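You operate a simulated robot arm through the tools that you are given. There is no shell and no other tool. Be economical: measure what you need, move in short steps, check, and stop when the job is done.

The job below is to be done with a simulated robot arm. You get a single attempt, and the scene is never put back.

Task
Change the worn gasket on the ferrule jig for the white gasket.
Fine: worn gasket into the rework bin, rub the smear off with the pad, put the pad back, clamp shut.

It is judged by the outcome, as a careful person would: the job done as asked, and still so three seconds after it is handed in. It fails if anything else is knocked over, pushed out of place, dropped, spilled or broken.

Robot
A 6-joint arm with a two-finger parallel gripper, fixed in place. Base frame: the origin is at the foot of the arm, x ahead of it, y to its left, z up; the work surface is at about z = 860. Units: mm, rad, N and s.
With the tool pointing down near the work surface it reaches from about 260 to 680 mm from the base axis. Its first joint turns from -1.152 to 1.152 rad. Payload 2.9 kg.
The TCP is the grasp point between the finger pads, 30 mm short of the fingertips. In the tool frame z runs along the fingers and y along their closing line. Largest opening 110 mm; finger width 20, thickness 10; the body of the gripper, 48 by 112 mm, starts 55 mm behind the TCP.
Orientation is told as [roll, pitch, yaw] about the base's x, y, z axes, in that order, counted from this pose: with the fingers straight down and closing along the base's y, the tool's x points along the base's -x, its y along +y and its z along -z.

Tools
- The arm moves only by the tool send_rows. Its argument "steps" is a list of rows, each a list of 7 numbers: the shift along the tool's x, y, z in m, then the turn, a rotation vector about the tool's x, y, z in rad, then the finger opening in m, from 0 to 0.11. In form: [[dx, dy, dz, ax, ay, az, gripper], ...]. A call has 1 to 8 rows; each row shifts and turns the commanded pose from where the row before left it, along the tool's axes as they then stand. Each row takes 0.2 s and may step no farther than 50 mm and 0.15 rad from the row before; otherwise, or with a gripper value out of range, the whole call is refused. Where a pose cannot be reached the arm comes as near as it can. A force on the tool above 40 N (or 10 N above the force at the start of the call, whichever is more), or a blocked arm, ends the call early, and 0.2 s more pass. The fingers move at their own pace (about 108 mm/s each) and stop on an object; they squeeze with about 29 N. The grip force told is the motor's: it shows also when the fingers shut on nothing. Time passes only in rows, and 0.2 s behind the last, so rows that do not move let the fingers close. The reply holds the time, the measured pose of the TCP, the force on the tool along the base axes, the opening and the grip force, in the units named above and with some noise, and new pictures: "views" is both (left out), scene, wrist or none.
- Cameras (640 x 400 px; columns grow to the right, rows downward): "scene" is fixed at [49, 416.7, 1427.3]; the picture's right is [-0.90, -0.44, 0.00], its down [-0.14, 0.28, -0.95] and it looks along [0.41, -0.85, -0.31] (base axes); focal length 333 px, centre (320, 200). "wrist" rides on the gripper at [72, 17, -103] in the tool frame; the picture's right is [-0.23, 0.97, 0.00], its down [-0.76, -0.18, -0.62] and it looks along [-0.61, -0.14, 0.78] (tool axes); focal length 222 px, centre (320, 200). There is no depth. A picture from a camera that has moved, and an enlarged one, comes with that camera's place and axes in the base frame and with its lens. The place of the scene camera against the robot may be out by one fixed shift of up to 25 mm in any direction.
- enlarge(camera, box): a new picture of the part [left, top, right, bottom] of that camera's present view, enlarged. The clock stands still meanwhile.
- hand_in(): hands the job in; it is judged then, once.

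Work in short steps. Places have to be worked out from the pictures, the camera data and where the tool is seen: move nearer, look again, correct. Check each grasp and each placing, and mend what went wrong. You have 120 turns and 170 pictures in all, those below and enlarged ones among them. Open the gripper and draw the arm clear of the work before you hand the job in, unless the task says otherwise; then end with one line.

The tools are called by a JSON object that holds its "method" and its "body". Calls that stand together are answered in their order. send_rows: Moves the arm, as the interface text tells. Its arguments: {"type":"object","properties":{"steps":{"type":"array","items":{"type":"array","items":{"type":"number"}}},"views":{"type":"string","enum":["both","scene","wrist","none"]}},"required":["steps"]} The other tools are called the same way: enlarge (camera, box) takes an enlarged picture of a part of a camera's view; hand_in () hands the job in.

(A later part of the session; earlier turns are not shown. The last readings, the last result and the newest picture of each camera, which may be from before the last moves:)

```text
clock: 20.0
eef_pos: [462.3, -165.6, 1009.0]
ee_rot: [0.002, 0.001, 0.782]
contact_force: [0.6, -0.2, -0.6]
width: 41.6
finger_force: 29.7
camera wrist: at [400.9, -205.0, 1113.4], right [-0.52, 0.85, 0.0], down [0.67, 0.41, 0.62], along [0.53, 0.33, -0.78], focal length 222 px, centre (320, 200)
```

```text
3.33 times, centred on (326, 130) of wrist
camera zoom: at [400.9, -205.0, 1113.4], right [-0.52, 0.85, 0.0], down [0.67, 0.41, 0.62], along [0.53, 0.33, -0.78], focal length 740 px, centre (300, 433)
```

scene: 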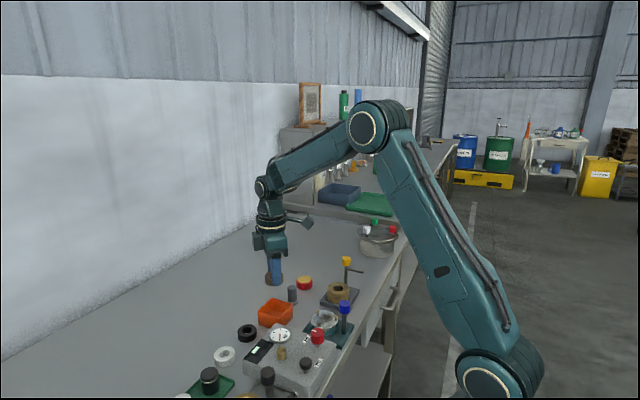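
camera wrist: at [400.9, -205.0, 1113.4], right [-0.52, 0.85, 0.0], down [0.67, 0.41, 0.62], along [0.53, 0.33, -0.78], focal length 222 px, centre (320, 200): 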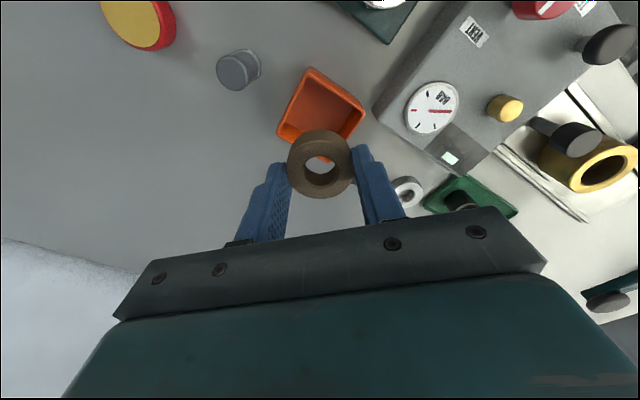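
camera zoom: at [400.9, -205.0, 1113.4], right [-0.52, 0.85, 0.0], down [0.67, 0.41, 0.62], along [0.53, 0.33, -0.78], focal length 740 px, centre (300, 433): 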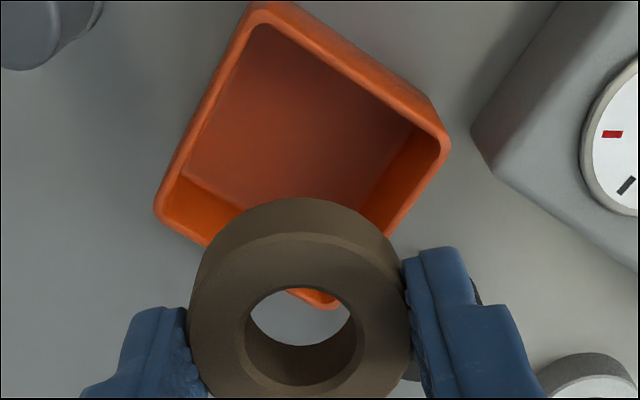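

Bin rim centre refined to (467.6,−164). Correcting and lowering the gasket until the tips are just over the rim.

{"method": "send_rows", "body": {"steps": [[-0.005, -0.0025, 0.03, 0, 0, 0, 0.03], [0, 0, 0.03, 0, 0, 0, 0.03], [0, 0, 0.018, 0, 0, 0, 0.03]]}}

{"method": "enlarge", "body": {"camera": "scene", "box": [230, 265, 326, 325]}}

{"method": "enlarge", "body": {"camera": "wrist", "box": [230, 80, 422, 200]}}

```text
clock: 20.8
eef_pos: [468.1, -162.9, 932.2]
ee_rot: [-0.001, 0.0, 0.78]
contact_force: [0.1, -0.4, -0.6]
width: 41.5
finger_force: 29.2
camera wrist: at [405.8, -202.6, 1035.7], right [-0.52, 0.85, 0.0], down [0.67, 0.41, 0.62], along [0.53, 0.33, -0.78], focal length 222 px, centre (320, 200)
```

scene: 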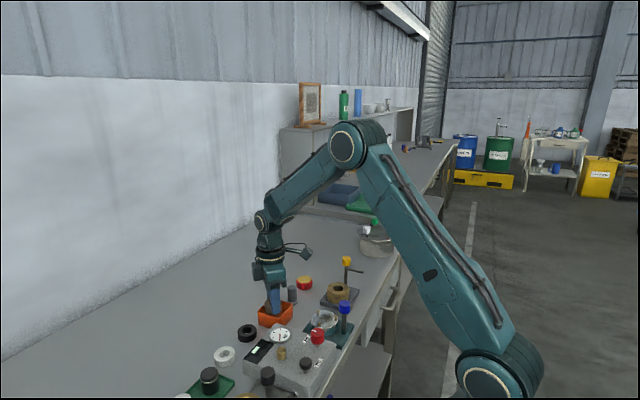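
wrist: 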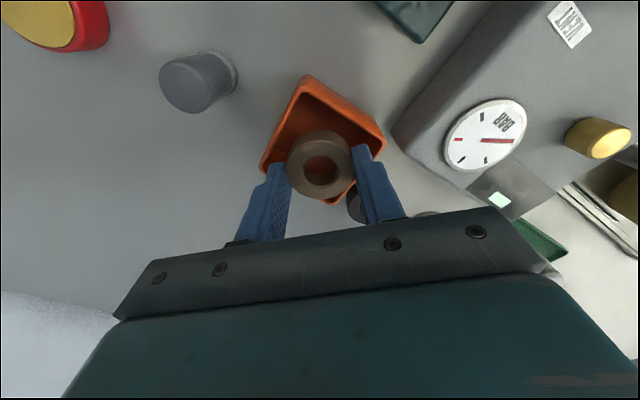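

```text
6.67 times, centred on (278, 295) of scene
camera zoom: at [49.1, 416.7, 1427.3], right [-0.9, -0.44, 0.0], down [-0.14, 0.28, -0.95], along [0.41, -0.85, -0.31], focal length 2222 px, centre (600, -433)
```

zoom: 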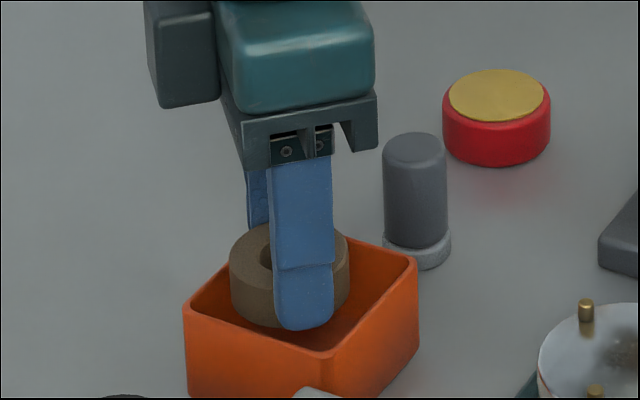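

```text
3.33 times, centred on (326, 140) of wrist
camera zoom: at [405.8, -202.6, 1035.7], right [-0.52, 0.85, 0.0], down [0.67, 0.41, 0.62], along [0.53, 0.33, -0.78], focal length 740 px, centre (300, 400)
```

zoom: 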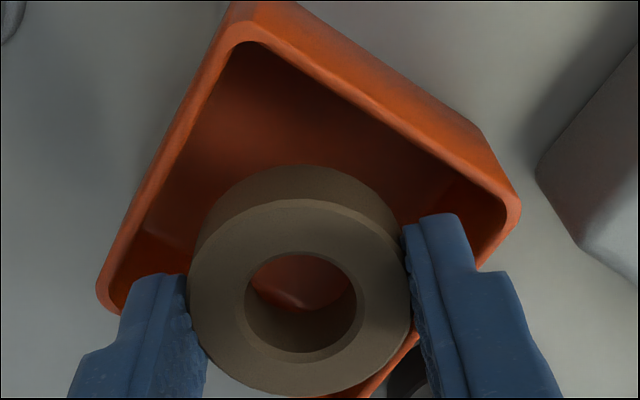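

The gasket is centred over the bin; a little lower, then release.

{"method": "send_rows", "body": {"steps": [[0, 0, 0.007, 0, 0, 0, 0.03], [0, 0, 0, 0, 0, 0, 0.055], [0, 0, 0, 0, 0, 0, 0.055], [0, 0, -0.04, 0, 0, 0, 0.055], [0, 0, -0.04, 0, 0, 0, 0.055]]}}

{"method": "enlarge", "body": {"camera": "scene", "box": [230, 265, 326, 325]}}

```text
clock: 21.4
eef_pos: [470.6, -165.9, 931.7]
ee_rot: [-0.017, -0.005, 0.777]
contact_force: [-0.1, -2.4, 4.7]
width: 54.4
finger_force: 0.0
stopped in row 3: the force on the tool passed its limit (the readings are from after the stop); the commanded pose is now the measured one
camera wrist: at [407.1, -204.4, 1033.9], right [-0.52, 0.85, -0.02], down [0.66, 0.41, 0.63], along [0.55, 0.32, -0.78], focal length 222 px, centre (320, 200)
```

scene: 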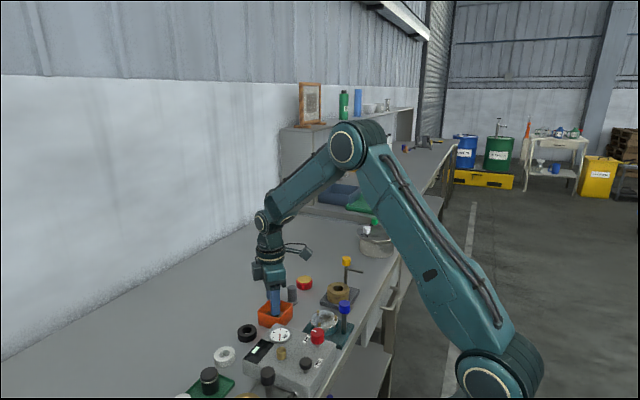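
wrist: 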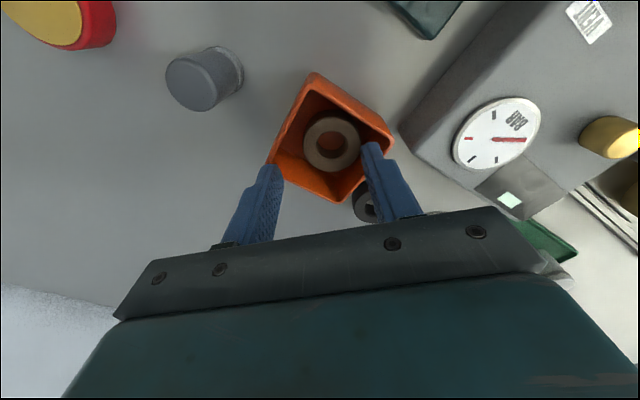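

```text
6.67 times, centred on (278, 295) of scene
camera zoom: at [49.0, 416.7, 1427.3], right [-0.9, -0.44, 0.0], down [-0.14, 0.28, -0.95], along [0.41, -0.85, -0.31], focal length 2222 px, centre (600, -433)
```

zoom: 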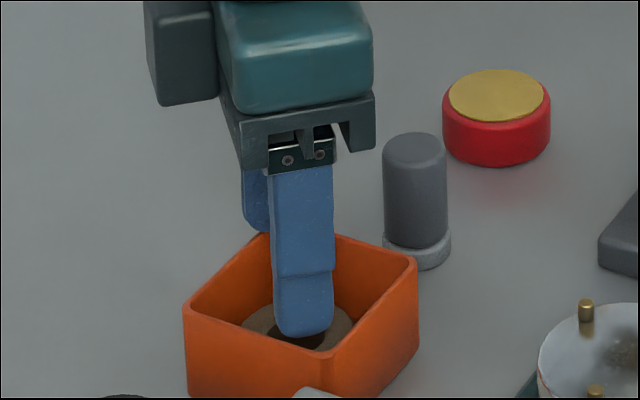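

The gasket is in the bin; a finger touched the rim while opening but the bin has not moved. Closing a hair and rising.

{"method": "send_rows", "body": {"steps": [[0, 0, -0.003, 0, 0, 0, 0.05], [0, 0, -0.03, 0, 0, 0, 0.05], [0, 0, -0.04, 0, 0, 0, 0.05]]}}

{"method": "enlarge", "body": {"camera": "scene", "box": [230, 265, 326, 325]}}

{"method": "enlarge", "body": {"camera": "wrist", "box": [180, 20, 420, 170]}}

```text
clock: 22.2
eef_pos: [469.6, -164.9, 1004.5]
ee_rot: [-0.015, -0.005, 0.777]
contact_force: [0.6, 1.1, 0.3]
width: 49.7
finger_force: 0.1
camera wrist: at [405.9, -203.6, 1107.4], right [-0.52, 0.85, -0.01], down [0.66, 0.41, 0.63], along [0.54, 0.32, -0.78], focal length 222 px, centre (320, 200)
```

scene: 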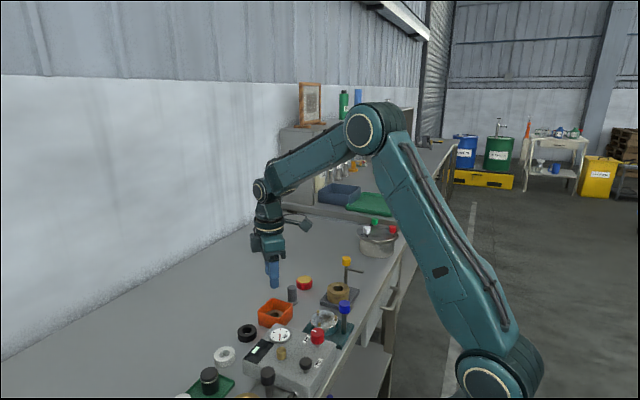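
wrist: 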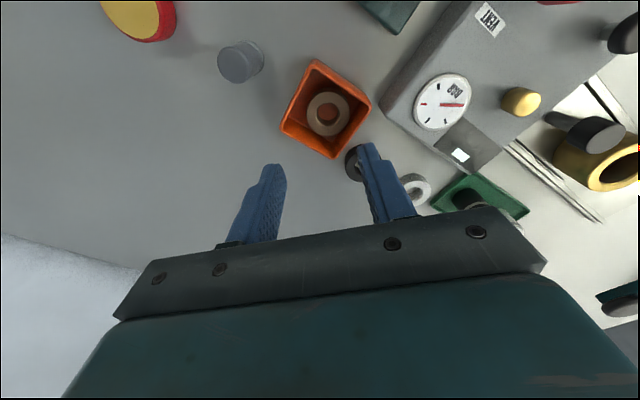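

```text
6.67 times, centred on (278, 295) of scene
camera zoom: at [49.0, 416.7, 1427.3], right [-0.9, -0.44, 0.0], down [-0.14, 0.28, -0.95], along [0.41, -0.85, -0.31], focal length 2222 px, centre (600, -433)
```

zoom: 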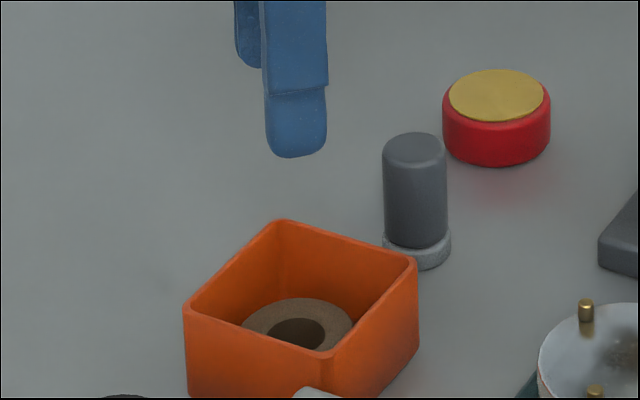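

```text
2.67 times, centred on (300, 95) of wrist
camera zoom: at [405.9, -203.6, 1107.4], right [-0.52, 0.85, -0.01], down [0.66, 0.41, 0.63], along [0.54, 0.32, -0.78], focal length 592 px, centre (373, 480)
```

zoom: 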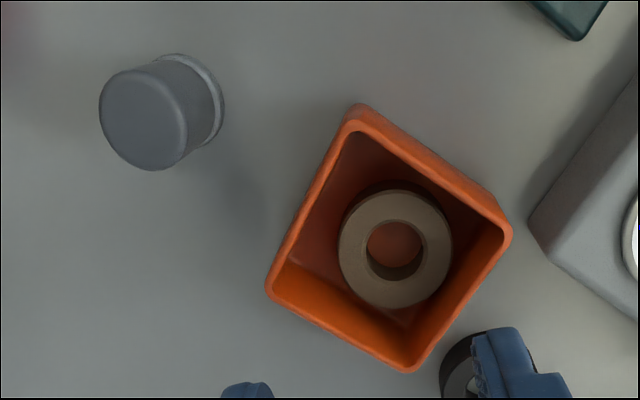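

The worn gasket lies flat in the bin. Next the pad, at about (461.5,−245), top z≈917, Ø≈25. I rise and turn back to yaw 0 above it.

{"method": "send_rows", "body": {"steps": [[0, 0, -0.02, 0, 0, 0.13, 0.05], [0, 0, 0, 0, 0, 0.13, 0.05], [0, 0, 0, 0, 0, 0.13, 0.05], [0, 0, 0, 0, 0, 0.13, 0.05], [0, 0, 0, 0, 0, 0.13, 0.05], [0, 0, 0, 0, 0, 0.127, 0.05]], "views": "none"}}

```text
clock: 23.6
eef_pos: [470.7, -165.5, 1022.8]
ee_rot: [-0.007, -0.014, -0.004]
contact_force: [0.0, 0.8, -0.3]
width: 50.2
finger_force: 0.1
```

{"method": "send_rows", "body": {"steps": [[0.0045, -0.04, 0, -0.007, 0.014, 0, 0.05], [0.0045, -0.04, 0.01, 0, 0, 0, 0.05]], "views": "wrist"}}

{"method": "enlarge", "body": {"camera": "wrist", "box": [240, 60, 400, 160]}}

```text
clock: 24.2
eef_pos: [460.8, -247.1, 1012.8]
ee_rot: [-0.001, 0.0, 0.0]
contact_force: [-0.9, -0.2, 0.3]
width: 50.0
finger_force: 0.1
camera wrist: at [388.9, -229.9, 1116.9], right [0.23, 0.97, 0.0], down [0.76, -0.18, 0.62], along [0.61, -0.14, -0.78], focal length 222 px, centre (320, 200)
```

wrist: 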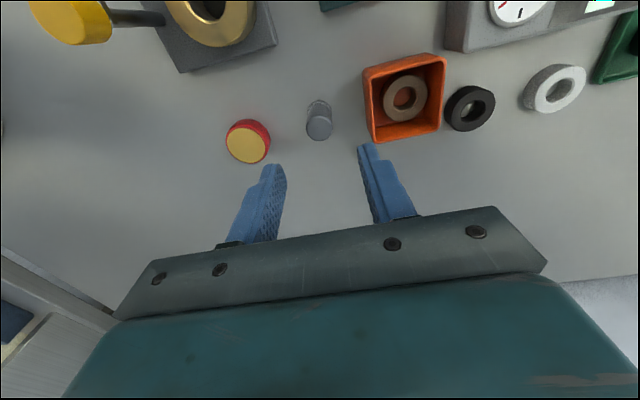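

```text
4.00 times, centred on (320, 110) of wrist
camera zoom: at [388.9, -229.9, 1116.9], right [0.23, 0.97, 0.0], down [0.76, -0.18, 0.62], along [0.61, -0.14, -0.78], focal length 888 px, centre (320, 560)
```

zoom: 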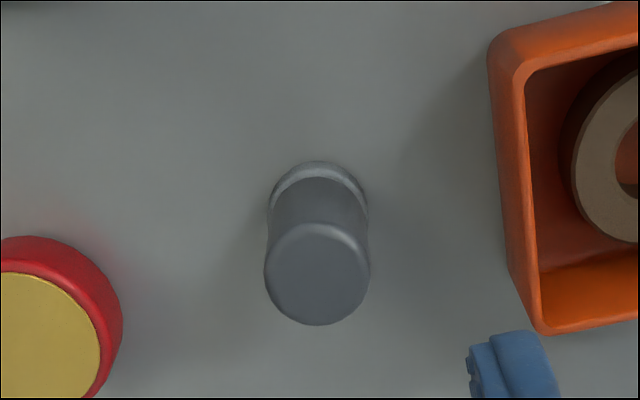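

Pad refined to (464,−247), top ≈914. Correcting 3 mm, descending to TCP z≈907 and closing on its handle.

{"method": "send_rows", "body": {"steps": [[-0.003, 0, 0.036, 0, 0, 0, 0.05], [0, 0, 0.036, 0, 0, 0, 0.05], [0, 0, 0.034, 0, 0, 0, 0.05], [0, 0, 0, 0, 0, 0, 0.015], [0, 0, 0, 0, 0, 0, 0.015]]}}

{"method": "enlarge", "body": {"camera": "scene", "box": [250, 260, 346, 320]}}

```text
clock: 25.4
eef_pos: [464.2, -242.6, 906.5]
ee_rot: [0.0, 0.0, -0.002]
contact_force: [-0.3, -0.4, -0.5]
width: 24.5
finger_force: 29.5
camera wrist: at [392.5, -227.6, 1010.5], right [0.23, 0.97, 0.0], down [0.76, -0.18, 0.62], along [0.61, -0.14, -0.78], focal length 222 px, centre (320, 200)
```

scene: 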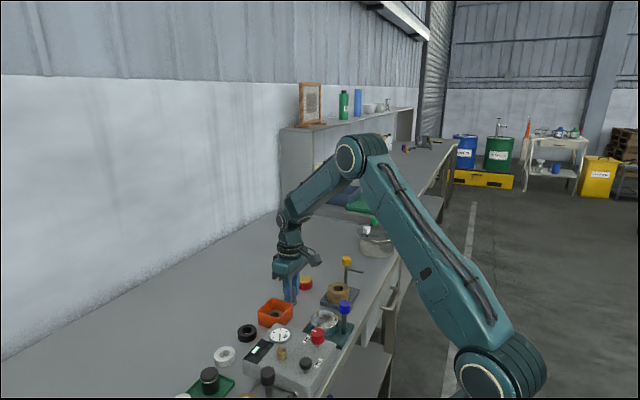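
wrist: 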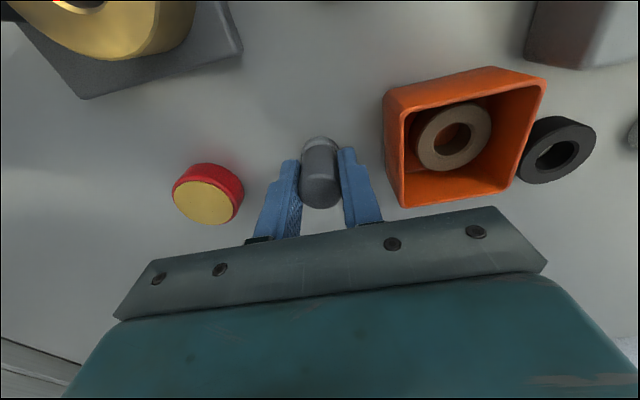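

```text
6.67 times, centred on (298, 290) of scene
camera zoom: at [49.1, 416.7, 1427.3], right [-0.9, -0.44, 0.0], down [-0.14, 0.28, -0.95], along [0.41, -0.85, -0.31], focal length 2222 px, centre (467, -400)
```

zoom: 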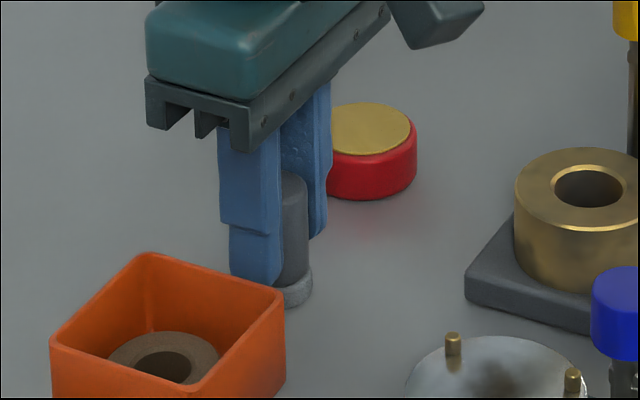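

Pad held (24.5 mm). Lifting it and carrying toward the seat; looking at the smear meanwhile.

{"method": "send_rows", "body": {"steps": [[0, 0, -0.02, 0, 0, 0, 0.015], [0, 0, -0.04, 0, 0, 0, 0.015], [0, 0, -0.04, 0, 0, 0, 0.015], [0.03, 0.01, 0, 0, 0, 0, 0.015]], "views": "wrist"}}

{"method": "enlarge", "body": {"camera": "scene", "box": [300, 300, 348, 330]}}

{"method": "enlarge", "body": {"camera": "wrist", "box": [270, 0, 430, 200]}}

```text
clock: 26.4
eef_pos: [434.4, -234.5, 1007.4]
ee_rot: [0.0, 0.001, -0.003]
contact_force: [-1.0, 0.1, -0.2]
width: 24.6
finger_force: 28.8
camera wrist: at [363.0, -218.2, 1111.5], right [0.23, 0.97, 0.0], down [0.76, -0.18, 0.62], along [0.61, -0.14, -0.78], focal length 222 px, centre (320, 200)
```

wrist: 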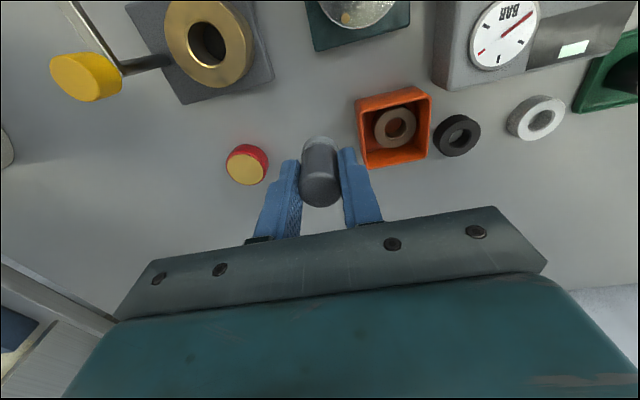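

```text
13.33 times, centred on (324, 315) of scene
camera zoom: at [49.1, 416.7, 1427.3], right [-0.9, -0.44, 0.0], down [-0.14, 0.28, -0.95], along [0.41, -0.85, -0.31], focal length 4444 px, centre (267, -1333)
```

zoom: 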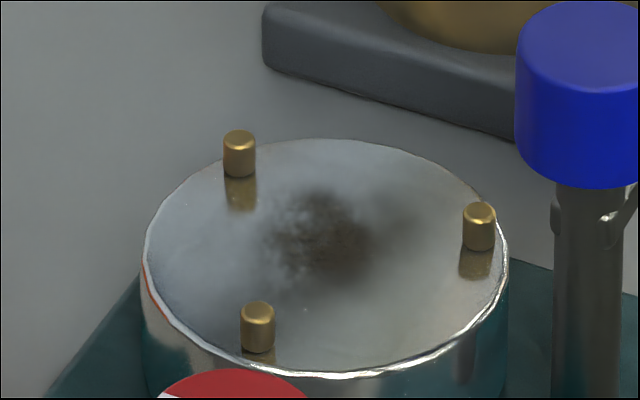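

```text
2.00 times, centred on (350, 100) of wrist
camera zoom: at [363.0, -218.2, 1111.5], right [0.23, 0.97, 0.0], down [0.76, -0.18, 0.62], along [0.61, -0.14, -0.78], focal length 444 px, centre (260, 400)
```

zoom: 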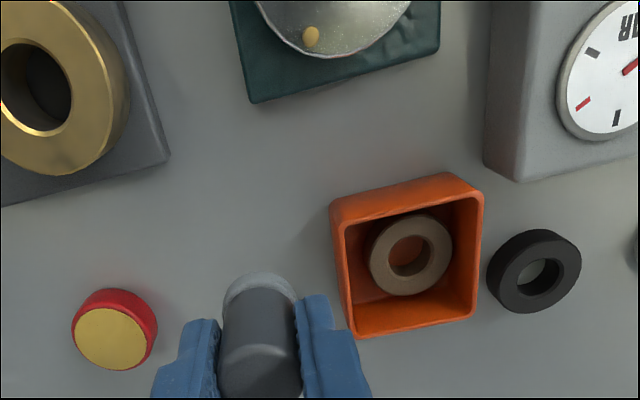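

The smear is a ~25 mm dark patch near the seat's middle. Carrying the pad above the seat centre, and lowering to just above it for a check.

{"method": "send_rows", "body": {"steps": [[0.04, 0.02, 0, 0, 0, 0, 0.015], [0.04, 0.02, 0, 0, 0, 0, 0.015], [0.012, 0.008, 0, 0, 0, 0, 0.015], [0, 0, 0.03, 0, 0, 0, 0.015], [0, 0, 0.018, 0, 0, 0, 0.015], [0, 0, 0, 0, 0, 0, 0.015]]}}

{"method": "enlarge", "body": {"camera": "scene", "box": [288, 285, 368, 335]}}

{"method": "enlarge", "body": {"camera": "wrist", "box": [250, 90, 410, 220]}}

```text
clock: 27.8
eef_pos: [341.1, -186.7, 958.2]
ee_rot: [0.001, 0.0, -0.002]
contact_force: [0.5, 0.1, -0.1]
width: 24.5
finger_force: 28.9
camera wrist: at [270.7, -169.1, 1061.4], right [0.23, 0.97, 0.0], down [0.76, -0.18, 0.62], along [0.61, -0.14, -0.78], focal length 222 px, centre (320, 200)
```

scene: 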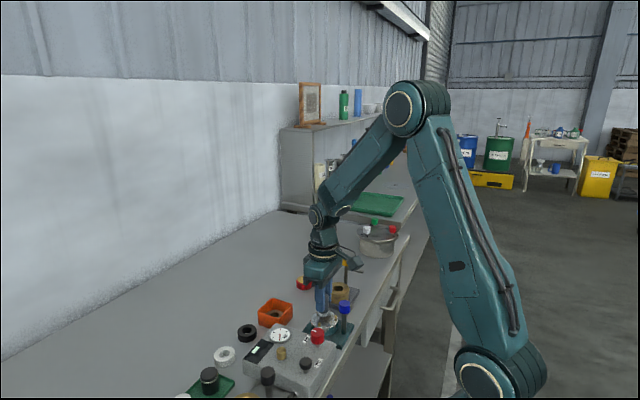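
wrist: 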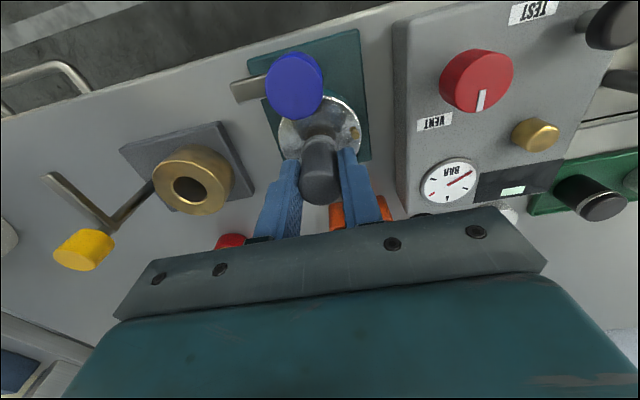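

```text
8.00 times, centred on (328, 310) of scene
camera zoom: at [49.1, 416.7, 1427.3], right [-0.9, -0.44, 0.0], down [-0.14, 0.28, -0.95], along [0.41, -0.85, -0.31], focal length 2666 px, centre (256, -680)
```

zoom: 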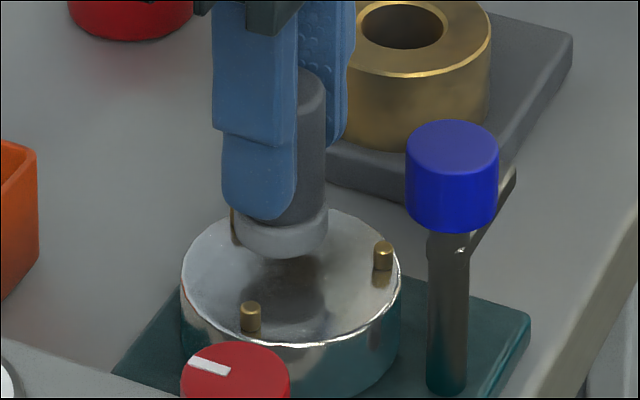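

```text
3.08 times, centred on (330, 155) of wrist
camera zoom: at [270.7, -169.1, 1061.4], right [0.23, 0.97, 0.0], down [0.76, -0.18, 0.62], along [0.61, -0.14, -0.78], focal length 684 px, centre (289, 338)
```

zoom: 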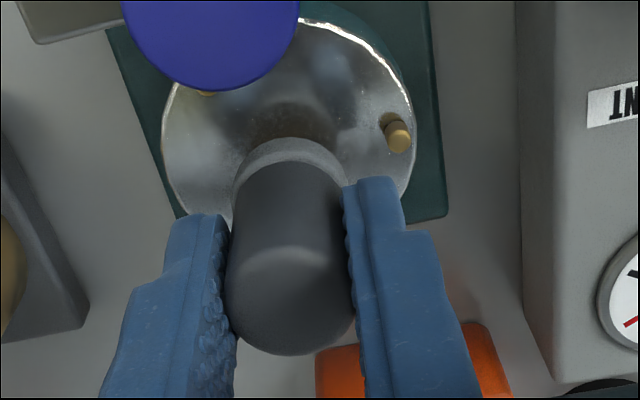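

The pad hangs ~11 mm above the seat, over the smear. Lowering gently while watching the force.

{"method": "send_rows", "body": {"steps": [[0, 0, 0.008, 0, 0, 0, 0.015], [0, 0, 0.003, 0, 0, 0, 0.015]], "views": "none"}}

```text
clock: 28.4
eef_pos: [342.6, -185.8, 947.8]
ee_rot: [-0.001, 0.001, 0.0]
contact_force: [0.2, 0.5, -1.3]
width: 24.6
finger_force: 29.2
```

{"method": "send_rows", "body": {"steps": [[0, 0, 0.003, 0, 0, 0, 0.015]], "views": "none"}}

{"method": "send_rows", "body": {"steps": [[0, 0, 0.003, 0, 0, 0, 0.015]], "views": "none"}}

{"method": "enlarge", "body": {"camera": "scene", "box": [300, 295, 356, 330]}}

```text
clock: 28.8
eef_pos: [341.5, -186.8, 946.3]
ee_rot: [-0.002, 0.0, -0.002]
contact_force: [-3.4, 3.7, 18.8]
width: 24.7
finger_force: 29.3
```

```text
clock: 29.2
eef_pos: [342.4, -186.6, 941.8]
ee_rot: [-0.004, -0.003, 0.0]
contact_force: [0.5, 3.6, 21.1]
width: 24.5
finger_force: 28.9
```

```text
11.43 times, centred on (328, 312) of scene
camera zoom: at [48.8, 416.9, 1427.3], right [-0.9, -0.44, 0.0], down [-0.14, 0.28, -0.95], along [0.41, -0.85, -0.31], focal length 3809 px, centre (229, -1086)
```

zoom: 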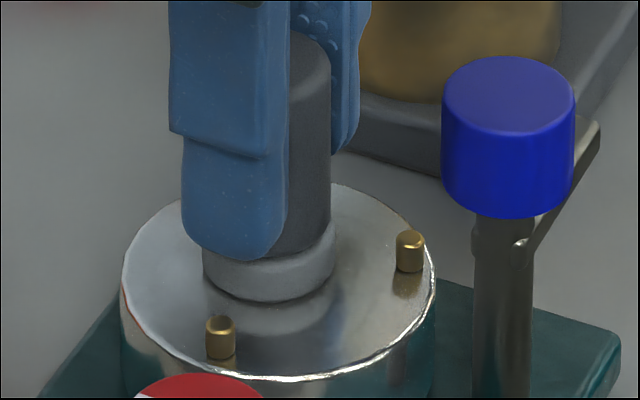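

Contact made at ~20 N. I ease off a bit to ~10 N and rub across the smear, staying inside the pins.

{"method": "send_rows", "body": {"steps": [[0, -0.004, -0.0015, 0, 0, 0, 0.015], [0, -0.003, 0, 0, 0, 0, 0.015], [0.006, 0, 0, 0, 0, 0, 0.015], [0.001, 0.007, 0, 0, 0, 0, 0.015], [-0.004, 0.004, 0, 0, 0, 0, 0.015], [-0.005, -0.003, 0, 0, 0, 0, 0.015], [0, -0.006, 0, 0, 0, 0, 0.015], [0.005, -0.004, 0, 0, 0, 0, 0.015]], "views": "none"}}

{"method": "enlarge", "body": {"camera": "scene", "box": [300, 295, 356, 330]}}

```text
clock: 31.0
eef_pos: [338.1, -194.8, 943.7]
ee_rot: [0.0, 0.0, 0.001]
contact_force: [0.9, -0.6, 1.1]
width: 24.5
finger_force: 29.1
```

```text
11.43 times, centred on (328, 312) of scene
camera zoom: at [49.1, 416.7, 1427.3], right [-0.9, -0.44, 0.0], down [-0.14, 0.28, -0.95], along [0.41, -0.85, -0.31], focal length 3809 px, centre (229, -1086)
```

zoom: 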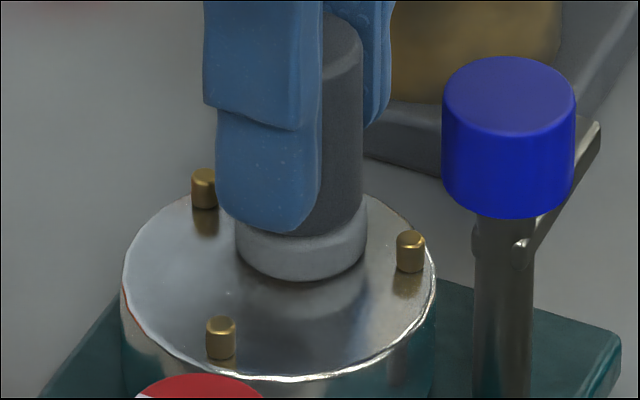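

Force dropped to ~1 N, so contact was light. Pressing 1.5 mm more and rubbing again.

{"method": "send_rows", "body": {"steps": [[0, 0.003, 0.0015, 0, 0, 0, 0.015], [0, 0.004, 0, 0, 0, 0, 0.015], [0, 0.005, 0, 0, 0, 0, 0.015]], "views": "none"}}

```text
clock: 31.8
eef_pos: [338.5, -183.5, 941.9]
ee_rot: [0.0, -0.002, -0.002]
contact_force: [0.6, -2.0, 6.9]
width: 24.7
finger_force: 29.3
```

{"method": "send_rows", "body": {"steps": [[-0.005, -0.002, 0.0005, 0, 0, 0, 0.015], [0, -0.007, 0, 0, 0, 0, 0.015], [0.009, 0, 0, 0, 0, 0, 0.015], [0.001, 0.006, 0, 0, 0, 0, 0.015], [-0.008, 0, 0, 0, 0, 0, 0.015], [0, -0.008, 0, 0, 0, 0, 0.015], [0.006, 0, 0, 0, 0, 0, 0.015], [-0.003, 0.007, 0, 0, 0, 0, 0.015]], "views": "none"}}

{"method": "send_rows", "body": {"steps": [[-0.005, -0.002, 0, 0, 0, 0, 0.015], [0, -0.004, 0, 0, 0, 0, 0.015], [0.005, 0, 0, 0, 0, 0, 0.015], [0.005, 0, 0, 0, 0, 0, 0.015], [0, 0.005, 0, 0, 0, 0, 0.015], [-0.005, 0, 0, 0, 0, 0, 0.015], [-0.003, 0.004, 0, 0, 0, 0, 0.015], [0.003, 0.001, 0, 0, 0, 0, 0.015]], "views": "none"}}

{"method": "send_rows", "body": {"steps": [[0, 0, -0.02, 0, 0, 0, 0.015], [0, 0, -0.04, 0, 0, 0, 0.015]], "views": "none"}}

{"method": "enlarge", "body": {"camera": "scene", "box": [300, 300, 348, 330]}}

```text
clock: 33.6
eef_pos: [337.8, -189.0, 940.5]
ee_rot: [-0.001, 0.0, -0.003]
contact_force: [-1.1, 0.9, 0.4]
width: 24.5
finger_force: 29.1
```

```text
clock: 35.4
eef_pos: [338.2, -182.9, 942.0]
ee_rot: [0.0, -0.001, -0.001]
contact_force: [-1.2, -0.3, -0.2]
width: 24.4
finger_force: 29.4
```

```text
clock: 36.0
eef_pos: [339.3, -184.7, 1003.2]
ee_rot: [-0.001, 0.0, -0.002]
contact_force: [0.1, 0.4, 0.4]
width: 24.3
finger_force: 29.2
```

```text
13.33 times, centred on (324, 315) of scene
camera zoom: at [49.0, 416.7, 1427.3], right [-0.9, -0.44, 0.0], down [-0.14, 0.28, -0.95], along [0.41, -0.85, -0.31], focal length 4444 px, centre (267, -1333)
```

zoom: 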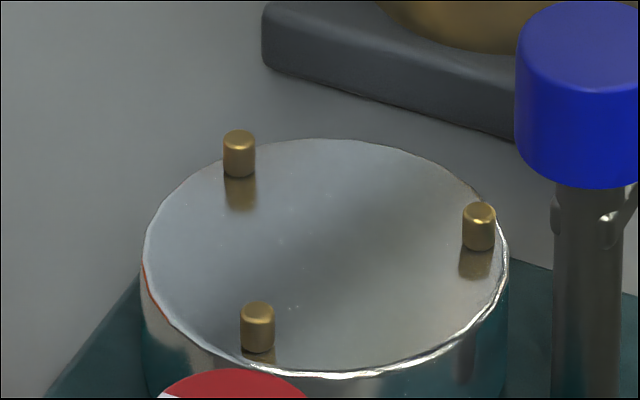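

The seat now looks clean. I carry the pad back along the reverse path and look at the wrist view of the seat and the landing spot on the way.

{"method": "send_rows", "body": {"steps": [[-0.042, -0.021, 0, 0, 0, 0, 0.015], [-0.042, -0.02, 0, 0, 0, 0, 0.015], [-0.041, -0.02, 0, 0, 0, 0, 0.015], [0, 0, 0.04, 0, 0, 0, 0.015], [0, 0, 0.04, 0, 0, 0, 0.015], [0, 0, 0, 0, 0, 0, 0.015]]}}

{"method": "enlarge", "body": {"camera": "scene", "box": [250, 260, 346, 320]}}

```text
clock: 37.4
eef_pos: [461.3, -244.9, 920.0]
ee_rot: [0.0, 0.0, -0.002]
contact_force: [0.1, -0.1, -0.4]
width: 24.4
finger_force: 29.4
camera wrist: at [389.7, -228.4, 1025.3], right [0.23, 0.97, 0.0], down [0.76, -0.18, 0.62], along [0.61, -0.14, -0.78], focal length 222 px, centre (320, 200)
```

scene: 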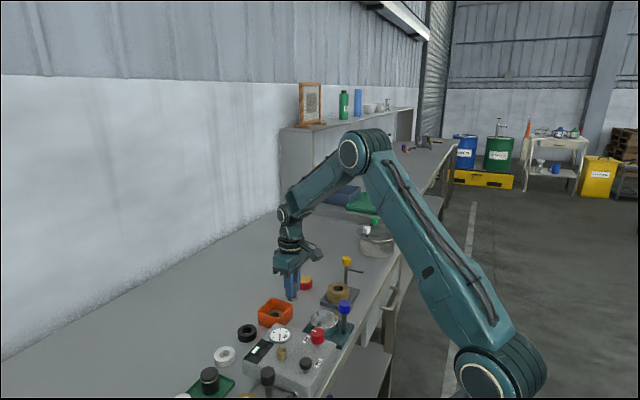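
wrist: 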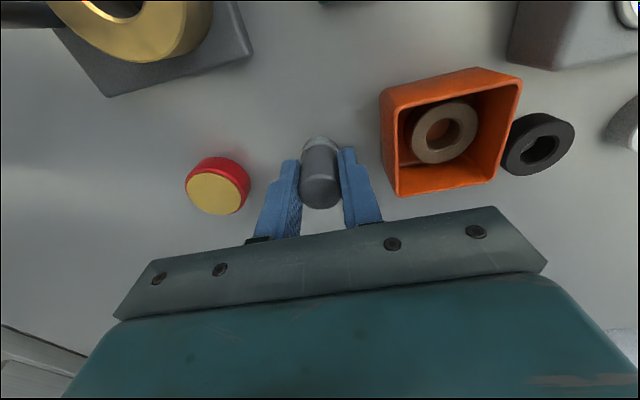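

```text
6.67 times, centred on (298, 290) of scene
camera zoom: at [49.1, 416.7, 1427.3], right [-0.9, -0.44, 0.0], down [-0.14, 0.28, -0.95], along [0.41, -0.85, -0.31], focal length 2222 px, centre (467, -400)
```

zoom: 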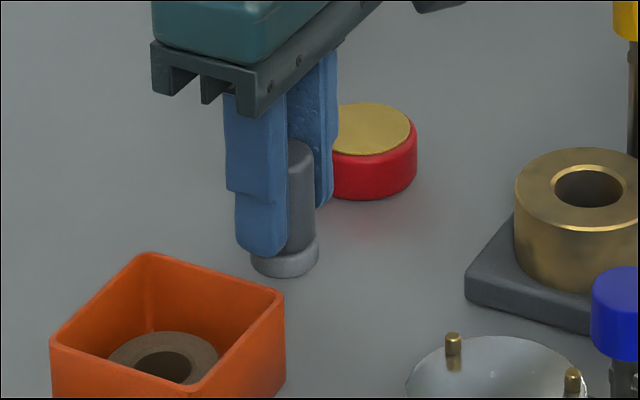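

Lowering onto its old spot in small steps until contact.

{"method": "send_rows", "body": {"steps": [[0, 0, 0.008, 0, 0, 0, 0.015], [0, 0, 0.003, 0, 0, 0, 0.015]], "views": "none"}}

{"method": "send_rows", "body": {"steps": [[0, 0, 0.002, 0, 0, 0, 0.015]], "views": "none"}}

```text
clock: 38.0
eef_pos: [462.4, -245.0, 909.9]
ee_rot: [-0.002, 0.0, -0.002]
contact_force: [0.2, 0.0, 0.0]
width: 24.4
finger_force: 29.0
```

```text
clock: 38.4
eef_pos: [462.5, -245.5, 908.8]
ee_rot: [-0.001, 0.001, -0.002]
contact_force: [0.1, 0.0, -1.0]
width: 24.2
finger_force: 29.8
```

{"method": "send_rows", "body": {"steps": [[0, 0, 0.002, 0, 0, 0, 0.015]], "views": "none"}}

{"method": "send_rows", "body": {"steps": [[0, 0, 0.002, 0, 0, 0, 0.015]], "views": "none"}}

{"method": "enlarge", "body": {"camera": "scene", "box": [250, 260, 346, 320]}}

```text
clock: 38.8
eef_pos: [462.4, -245.3, 906.5]
ee_rot: [0.0, 0.001, -0.001]
contact_force: [-1.0, 0.4, 0.1]
width: 24.4
finger_force: 29.2
```

```text
clock: 39.2
eef_pos: [463.4, -245.6, 906.5]
ee_rot: [0.0, -0.002, -0.002]
contact_force: [-5.4, 1.8, 15.9]
width: 24.6
finger_force: 29.1
```

```text
6.67 times, centred on (298, 290) of scene
camera zoom: at [48.7, 416.9, 1427.3], right [-0.9, -0.44, 0.0], down [-0.14, 0.28, -0.95], along [0.41, -0.85, -0.31], focal length 2222 px, centre (467, -400)
```

zoom: 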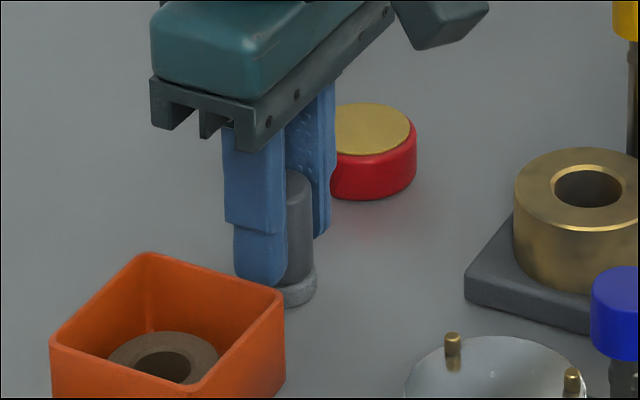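

Down, but ~2 mm toward −x of its old spot. I lift slightly, shift, set down and release.

{"method": "send_rows", "body": {"steps": [[0, 0, -0.004, 0, 0, 0, 0.015], [-0.0022, 0.001, 0, 0, 0, 0, 0.015], [0, 0, 0.003, 0, 0, 0, 0.015]], "views": "none"}}

{"method": "enlarge", "body": {"camera": "scene", "box": [250, 260, 346, 320]}}

```text
clock: 40.0
eef_pos: [465.9, -243.2, 905.4]
ee_rot: [-0.003, -0.002, -0.003]
contact_force: [-1.8, 0.6, 4.9]
width: 24.4
finger_force: 29.3
```

```text
6.67 times, centred on (298, 290) of scene
camera zoom: at [48.9, 416.8, 1427.3], right [-0.9, -0.44, 0.0], down [-0.14, 0.28, -0.95], along [0.41, -0.85, -0.31], focal length 2222 px, centre (467, -400)
```

zoom: 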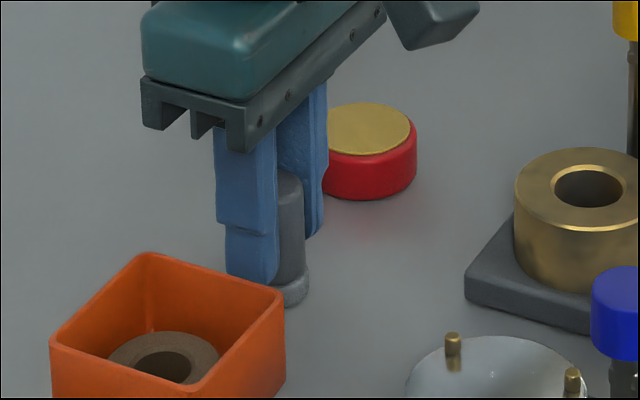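

Within about 1 mm of the original. Releasing and rising, heading for a view of the white gasket.

{"method": "send_rows", "body": {"steps": [[0, 0, 0, 0, 0, 0, 0.045], [0, 0, 0, 0, 0, 0, 0.045], [0, 0, -0.04, 0, 0, 0, 0.045], [0, 0, -0.04, 0, 0, 0, 0.045], [0, 0, -0.03, 0, 0, 0, 0.045]]}}

{"method": "enlarge", "body": {"camera": "scene", "box": [230, 265, 326, 325]}}

{"method": "enlarge", "body": {"camera": "scene", "box": [190, 310, 286, 370]}}

```text
clock: 41.2
eef_pos: [465.0, -244.6, 1016.8]
ee_rot: [0.0, 0.0, -0.002]
contact_force: [0.1, -0.2, -0.8]
width: 45.0
finger_force: 0.1
camera wrist: at [393.4, -229.1, 1120.6], right [0.23, 0.97, 0.0], down [0.76, -0.18, 0.62], along [0.61, -0.14, -0.78], focal length 222 px, centre (320, 200)
```

scene: 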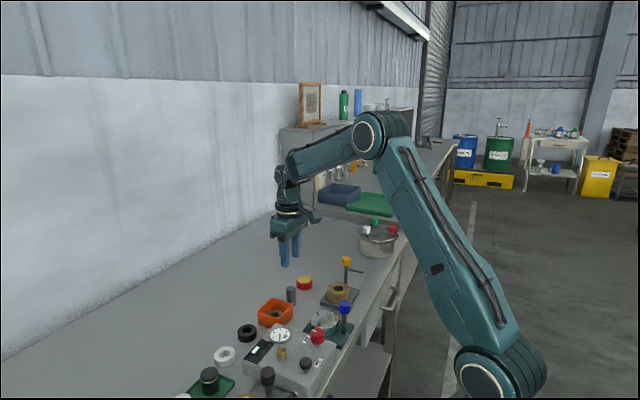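
wrist: 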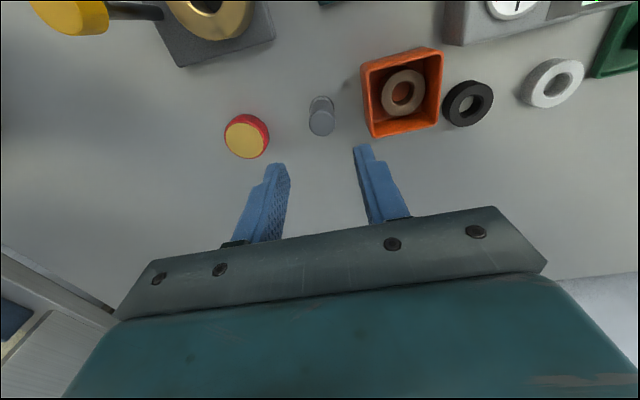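

```text
6.67 times, centred on (278, 295) of scene
camera zoom: at [49.0, 416.7, 1427.3], right [-0.9, -0.44, 0.0], down [-0.14, 0.28, -0.95], along [0.41, -0.85, -0.31], focal length 2222 px, centre (600, -433)
```

zoom: 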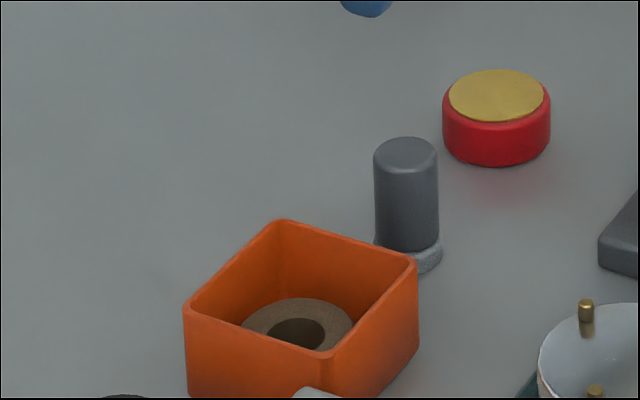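

```text
6.67 times, centred on (238, 340) of scene
camera zoom: at [49.0, 416.7, 1427.3], right [-0.9, -0.44, 0.0], down [-0.14, 0.28, -0.95], along [0.41, -0.85, -0.31], focal length 2222 px, centre (867, -733)
```

zoom: 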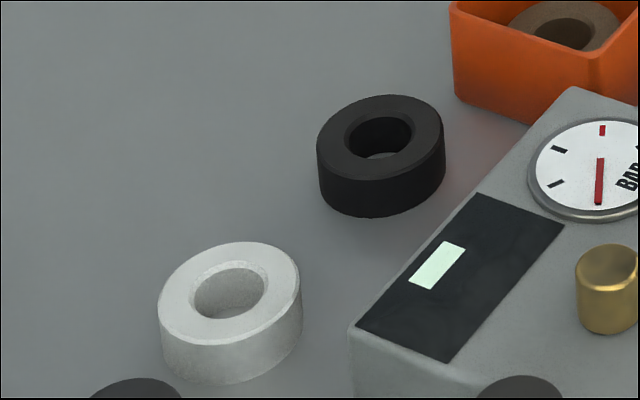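

Pad stands upright practically where it was (a few mm). Now over to the white gasket, near (490,−15).

{"method": "send_rows", "body": {"steps": [[-0.005, 0.045, 0, 0, 0, 0, 0.064], [-0.005, 0.045, 0, 0, 0, 0, 0.064], [-0.005, 0.045, 0, 0, 0, 0, 0.064], [-0.005, 0.045, 0, 0, 0, 0, 0.064], [-0.005, 0.045, 0, 0, 0, 0, 0.064]], "views": "wrist"}}

{"method": "enlarge", "body": {"camera": "wrist", "box": [220, 60, 412, 180]}}

```text
clock: 42.4
eef_pos: [491.5, -18.6, 1013.4]
ee_rot: [-0.001, 0.0, -0.003]
contact_force: [-0.3, -0.2, 0.8]
width: 64.2
finger_force: 0.0
camera wrist: at [419.5, -2.6, 1118.0], right [0.23, 0.97, 0.0], down [0.76, -0.18, 0.62], along [0.61, -0.14, -0.78], focal length 222 px, centre (320, 200)
```

wrist: 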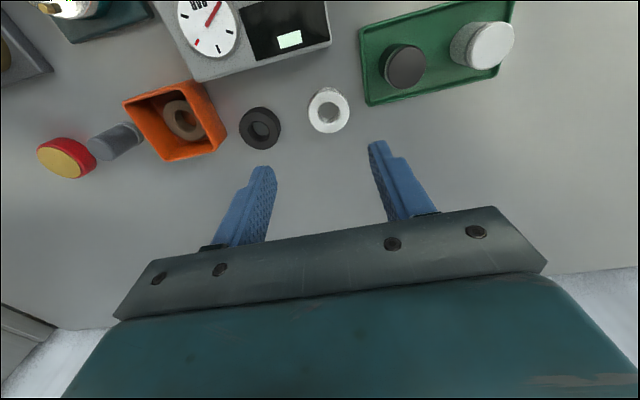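

```text
3.33 times, centred on (316, 120) of wrist
camera zoom: at [419.5, -2.6, 1118.0], right [0.23, 0.97, 0.0], down [0.76, -0.18, 0.62], along [0.61, -0.14, -0.78], focal length 740 px, centre (333, 467)
```

zoom: 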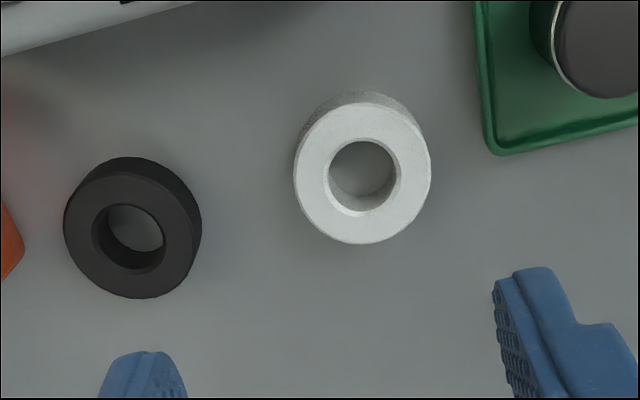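

White gasket centred at about (494,−10), top z≈876. Correcting, turning to yaw 0.52, and lowering partway for a check.

{"method": "send_rows", "body": {"steps": [[-0.0028, 0.0088, 0, 0, 0, -0.13, 0.056], [0, 0, 0.02, 0, 0, -0.13, 0.056], [0, 0, 0.02, 0, 0, -0.13, 0.056], [0, 0, 0.02, 0, 0, -0.13, 0.056], [0, 0, 0, 0, 0, 0, 0.056]], "views": "wrist"}}

{"method": "enlarge", "body": {"camera": "wrist", "box": [220, 60, 412, 180]}}

```text
clock: 43.6
eef_pos: [494.0, -10.9, 955.2]
ee_rot: [-0.001, 0.0, 0.521]
contact_force: [-0.2, 0.8, 0.4]
width: 55.7
finger_force: 0.1
camera wrist: at [424.3, -33.2, 1059.4], right [-0.29, 0.96, 0.0], down [0.75, 0.23, 0.62], along [0.6, 0.18, -0.78], focal length 222 px, centre (320, 200)
```

wrist: 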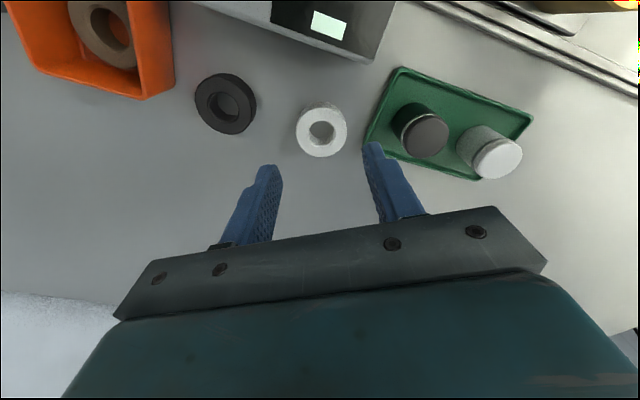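

```text
3.33 times, centred on (316, 120) of wrist
camera zoom: at [424.3, -33.2, 1059.4], right [-0.29, 0.96, 0.0], down [0.75, 0.23, 0.62], along [0.6, 0.18, -0.78], focal length 740 px, centre (333, 467)
```

zoom: 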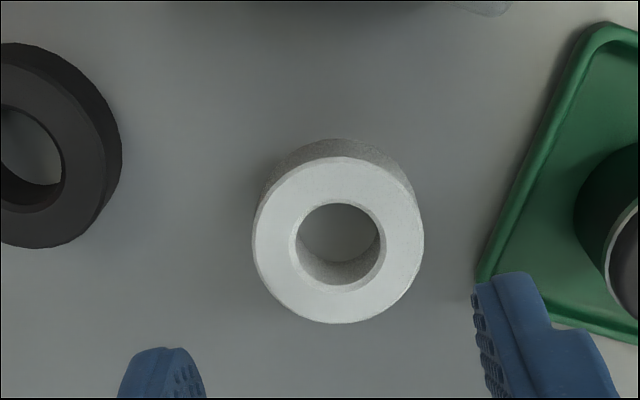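

Well aligned. Narrowing slightly to keep off the green tray, descending and gripping.

{"method": "send_rows", "body": {"steps": [[0, -0.0003, 0.02, 0, 0, 0, 0.051], [0, 0, 0.02, 0, 0, 0, 0.051], [0, 0, 0.02, 0, 0, 0, 0.051], [0, 0, 0, 0, 0, 0, 0.03], [0, 0, 0, 0, 0, 0, 0.03]]}}

{"method": "enlarge", "body": {"camera": "scene", "box": [180, 310, 276, 370]}}

```text
clock: 44.8
eef_pos: [494.0, -10.8, 894.2]
ee_rot: [-0.002, -0.001, 0.52]
contact_force: [-4.0, 1.6, 7.8]
width: 41.8
finger_force: 29.1
camera wrist: at [423.4, -33.1, 999.3], right [-0.29, 0.96, 0.0], down [0.75, 0.22, 0.62], along [0.6, 0.18, -0.78], focal length 222 px, centre (320, 200)
```

scene: 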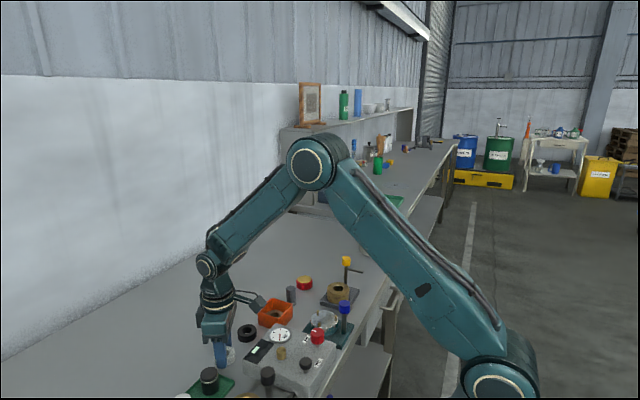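
wrist: 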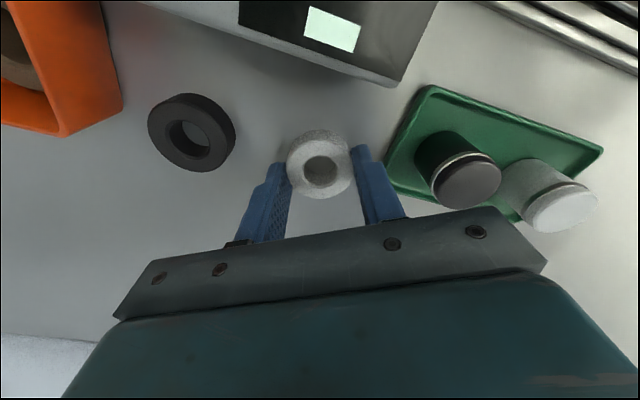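

```text
6.67 times, centred on (228, 340) of scene
camera zoom: at [48.9, 416.8, 1427.3], right [-0.9, -0.44, 0.0], down [-0.14, 0.28, -0.95], along [0.41, -0.85, -0.31], focal length 2222 px, centre (933, -733)
```

zoom: 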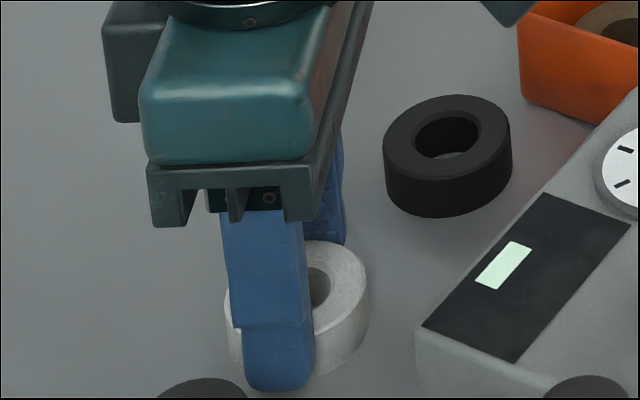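

Gripped at 41.8 mm but the tips touch the bench; I regrip 6 mm higher so the fingertips stay clear of seat and pins later, then lift.

{"method": "send_rows", "body": {"steps": [[0, 0, 0, 0, 0, 0, 0.05], [0, 0, -0.007, 0, 0, 0, 0.05], [0, 0, 0, 0, 0, 0, 0.03], [0, 0, 0, 0, 0, 0, 0.03]], "views": "none"}}

{"method": "send_rows", "body": {"steps": [[0, 0, -0.02, 0, 0, 0, 0.03], [0, 0, -0.04, 0, 0, 0, 0.03], [0, 0, -0.05, 0, 0, 0, 0.03]], "views": "wrist"}}

{"method": "enlarge", "body": {"camera": "scene", "box": [180, 270, 308, 350]}}

```text
clock: 45.8
eef_pos: [494.5, -11.6, 902.5]
ee_rot: [0.0, 0.0, 0.518]
contact_force: [0.2, -0.8, -0.2]
width: 41.8
finger_force: 28.7
```

```text
clock: 46.6
eef_pos: [492.9, -10.7, 1014.0]
ee_rot: [0.001, -0.002, 0.519]
contact_force: [-0.8, -0.2, -1.4]
width: 41.8
finger_force: 29.2
camera wrist: at [421.6, -33.3, 1117.4], right [-0.29, 0.96, 0.0], down [0.75, 0.22, 0.62], along [0.6, 0.18, -0.78], focal length 222 px, centre (320, 200)
```

wrist: 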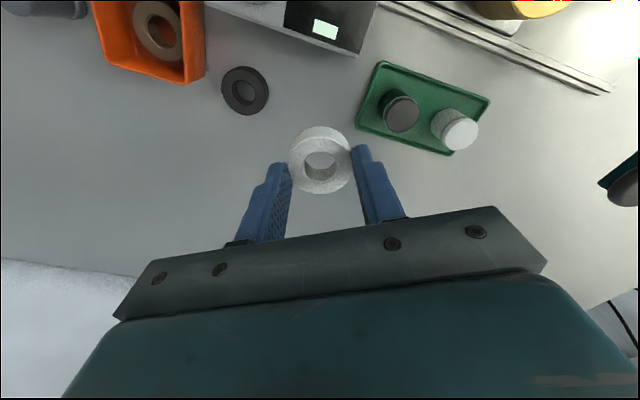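

```text
5.00 times, centred on (244, 310) of scene
camera zoom: at [49.0, 416.7, 1427.3], right [-0.9, -0.44, 0.0], down [-0.14, 0.28, -0.95], along [0.41, -0.85, -0.31], focal length 1666 px, centre (700, -350)
```

zoom: 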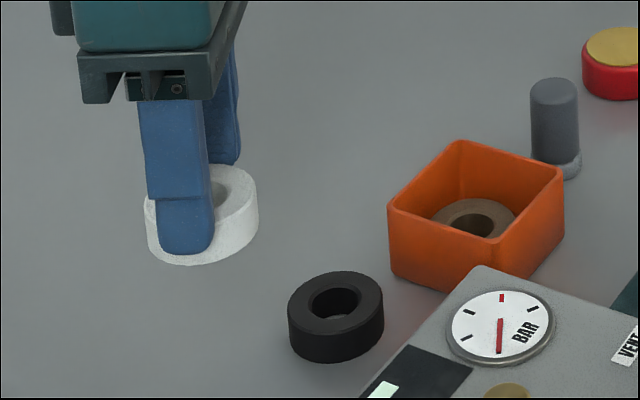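

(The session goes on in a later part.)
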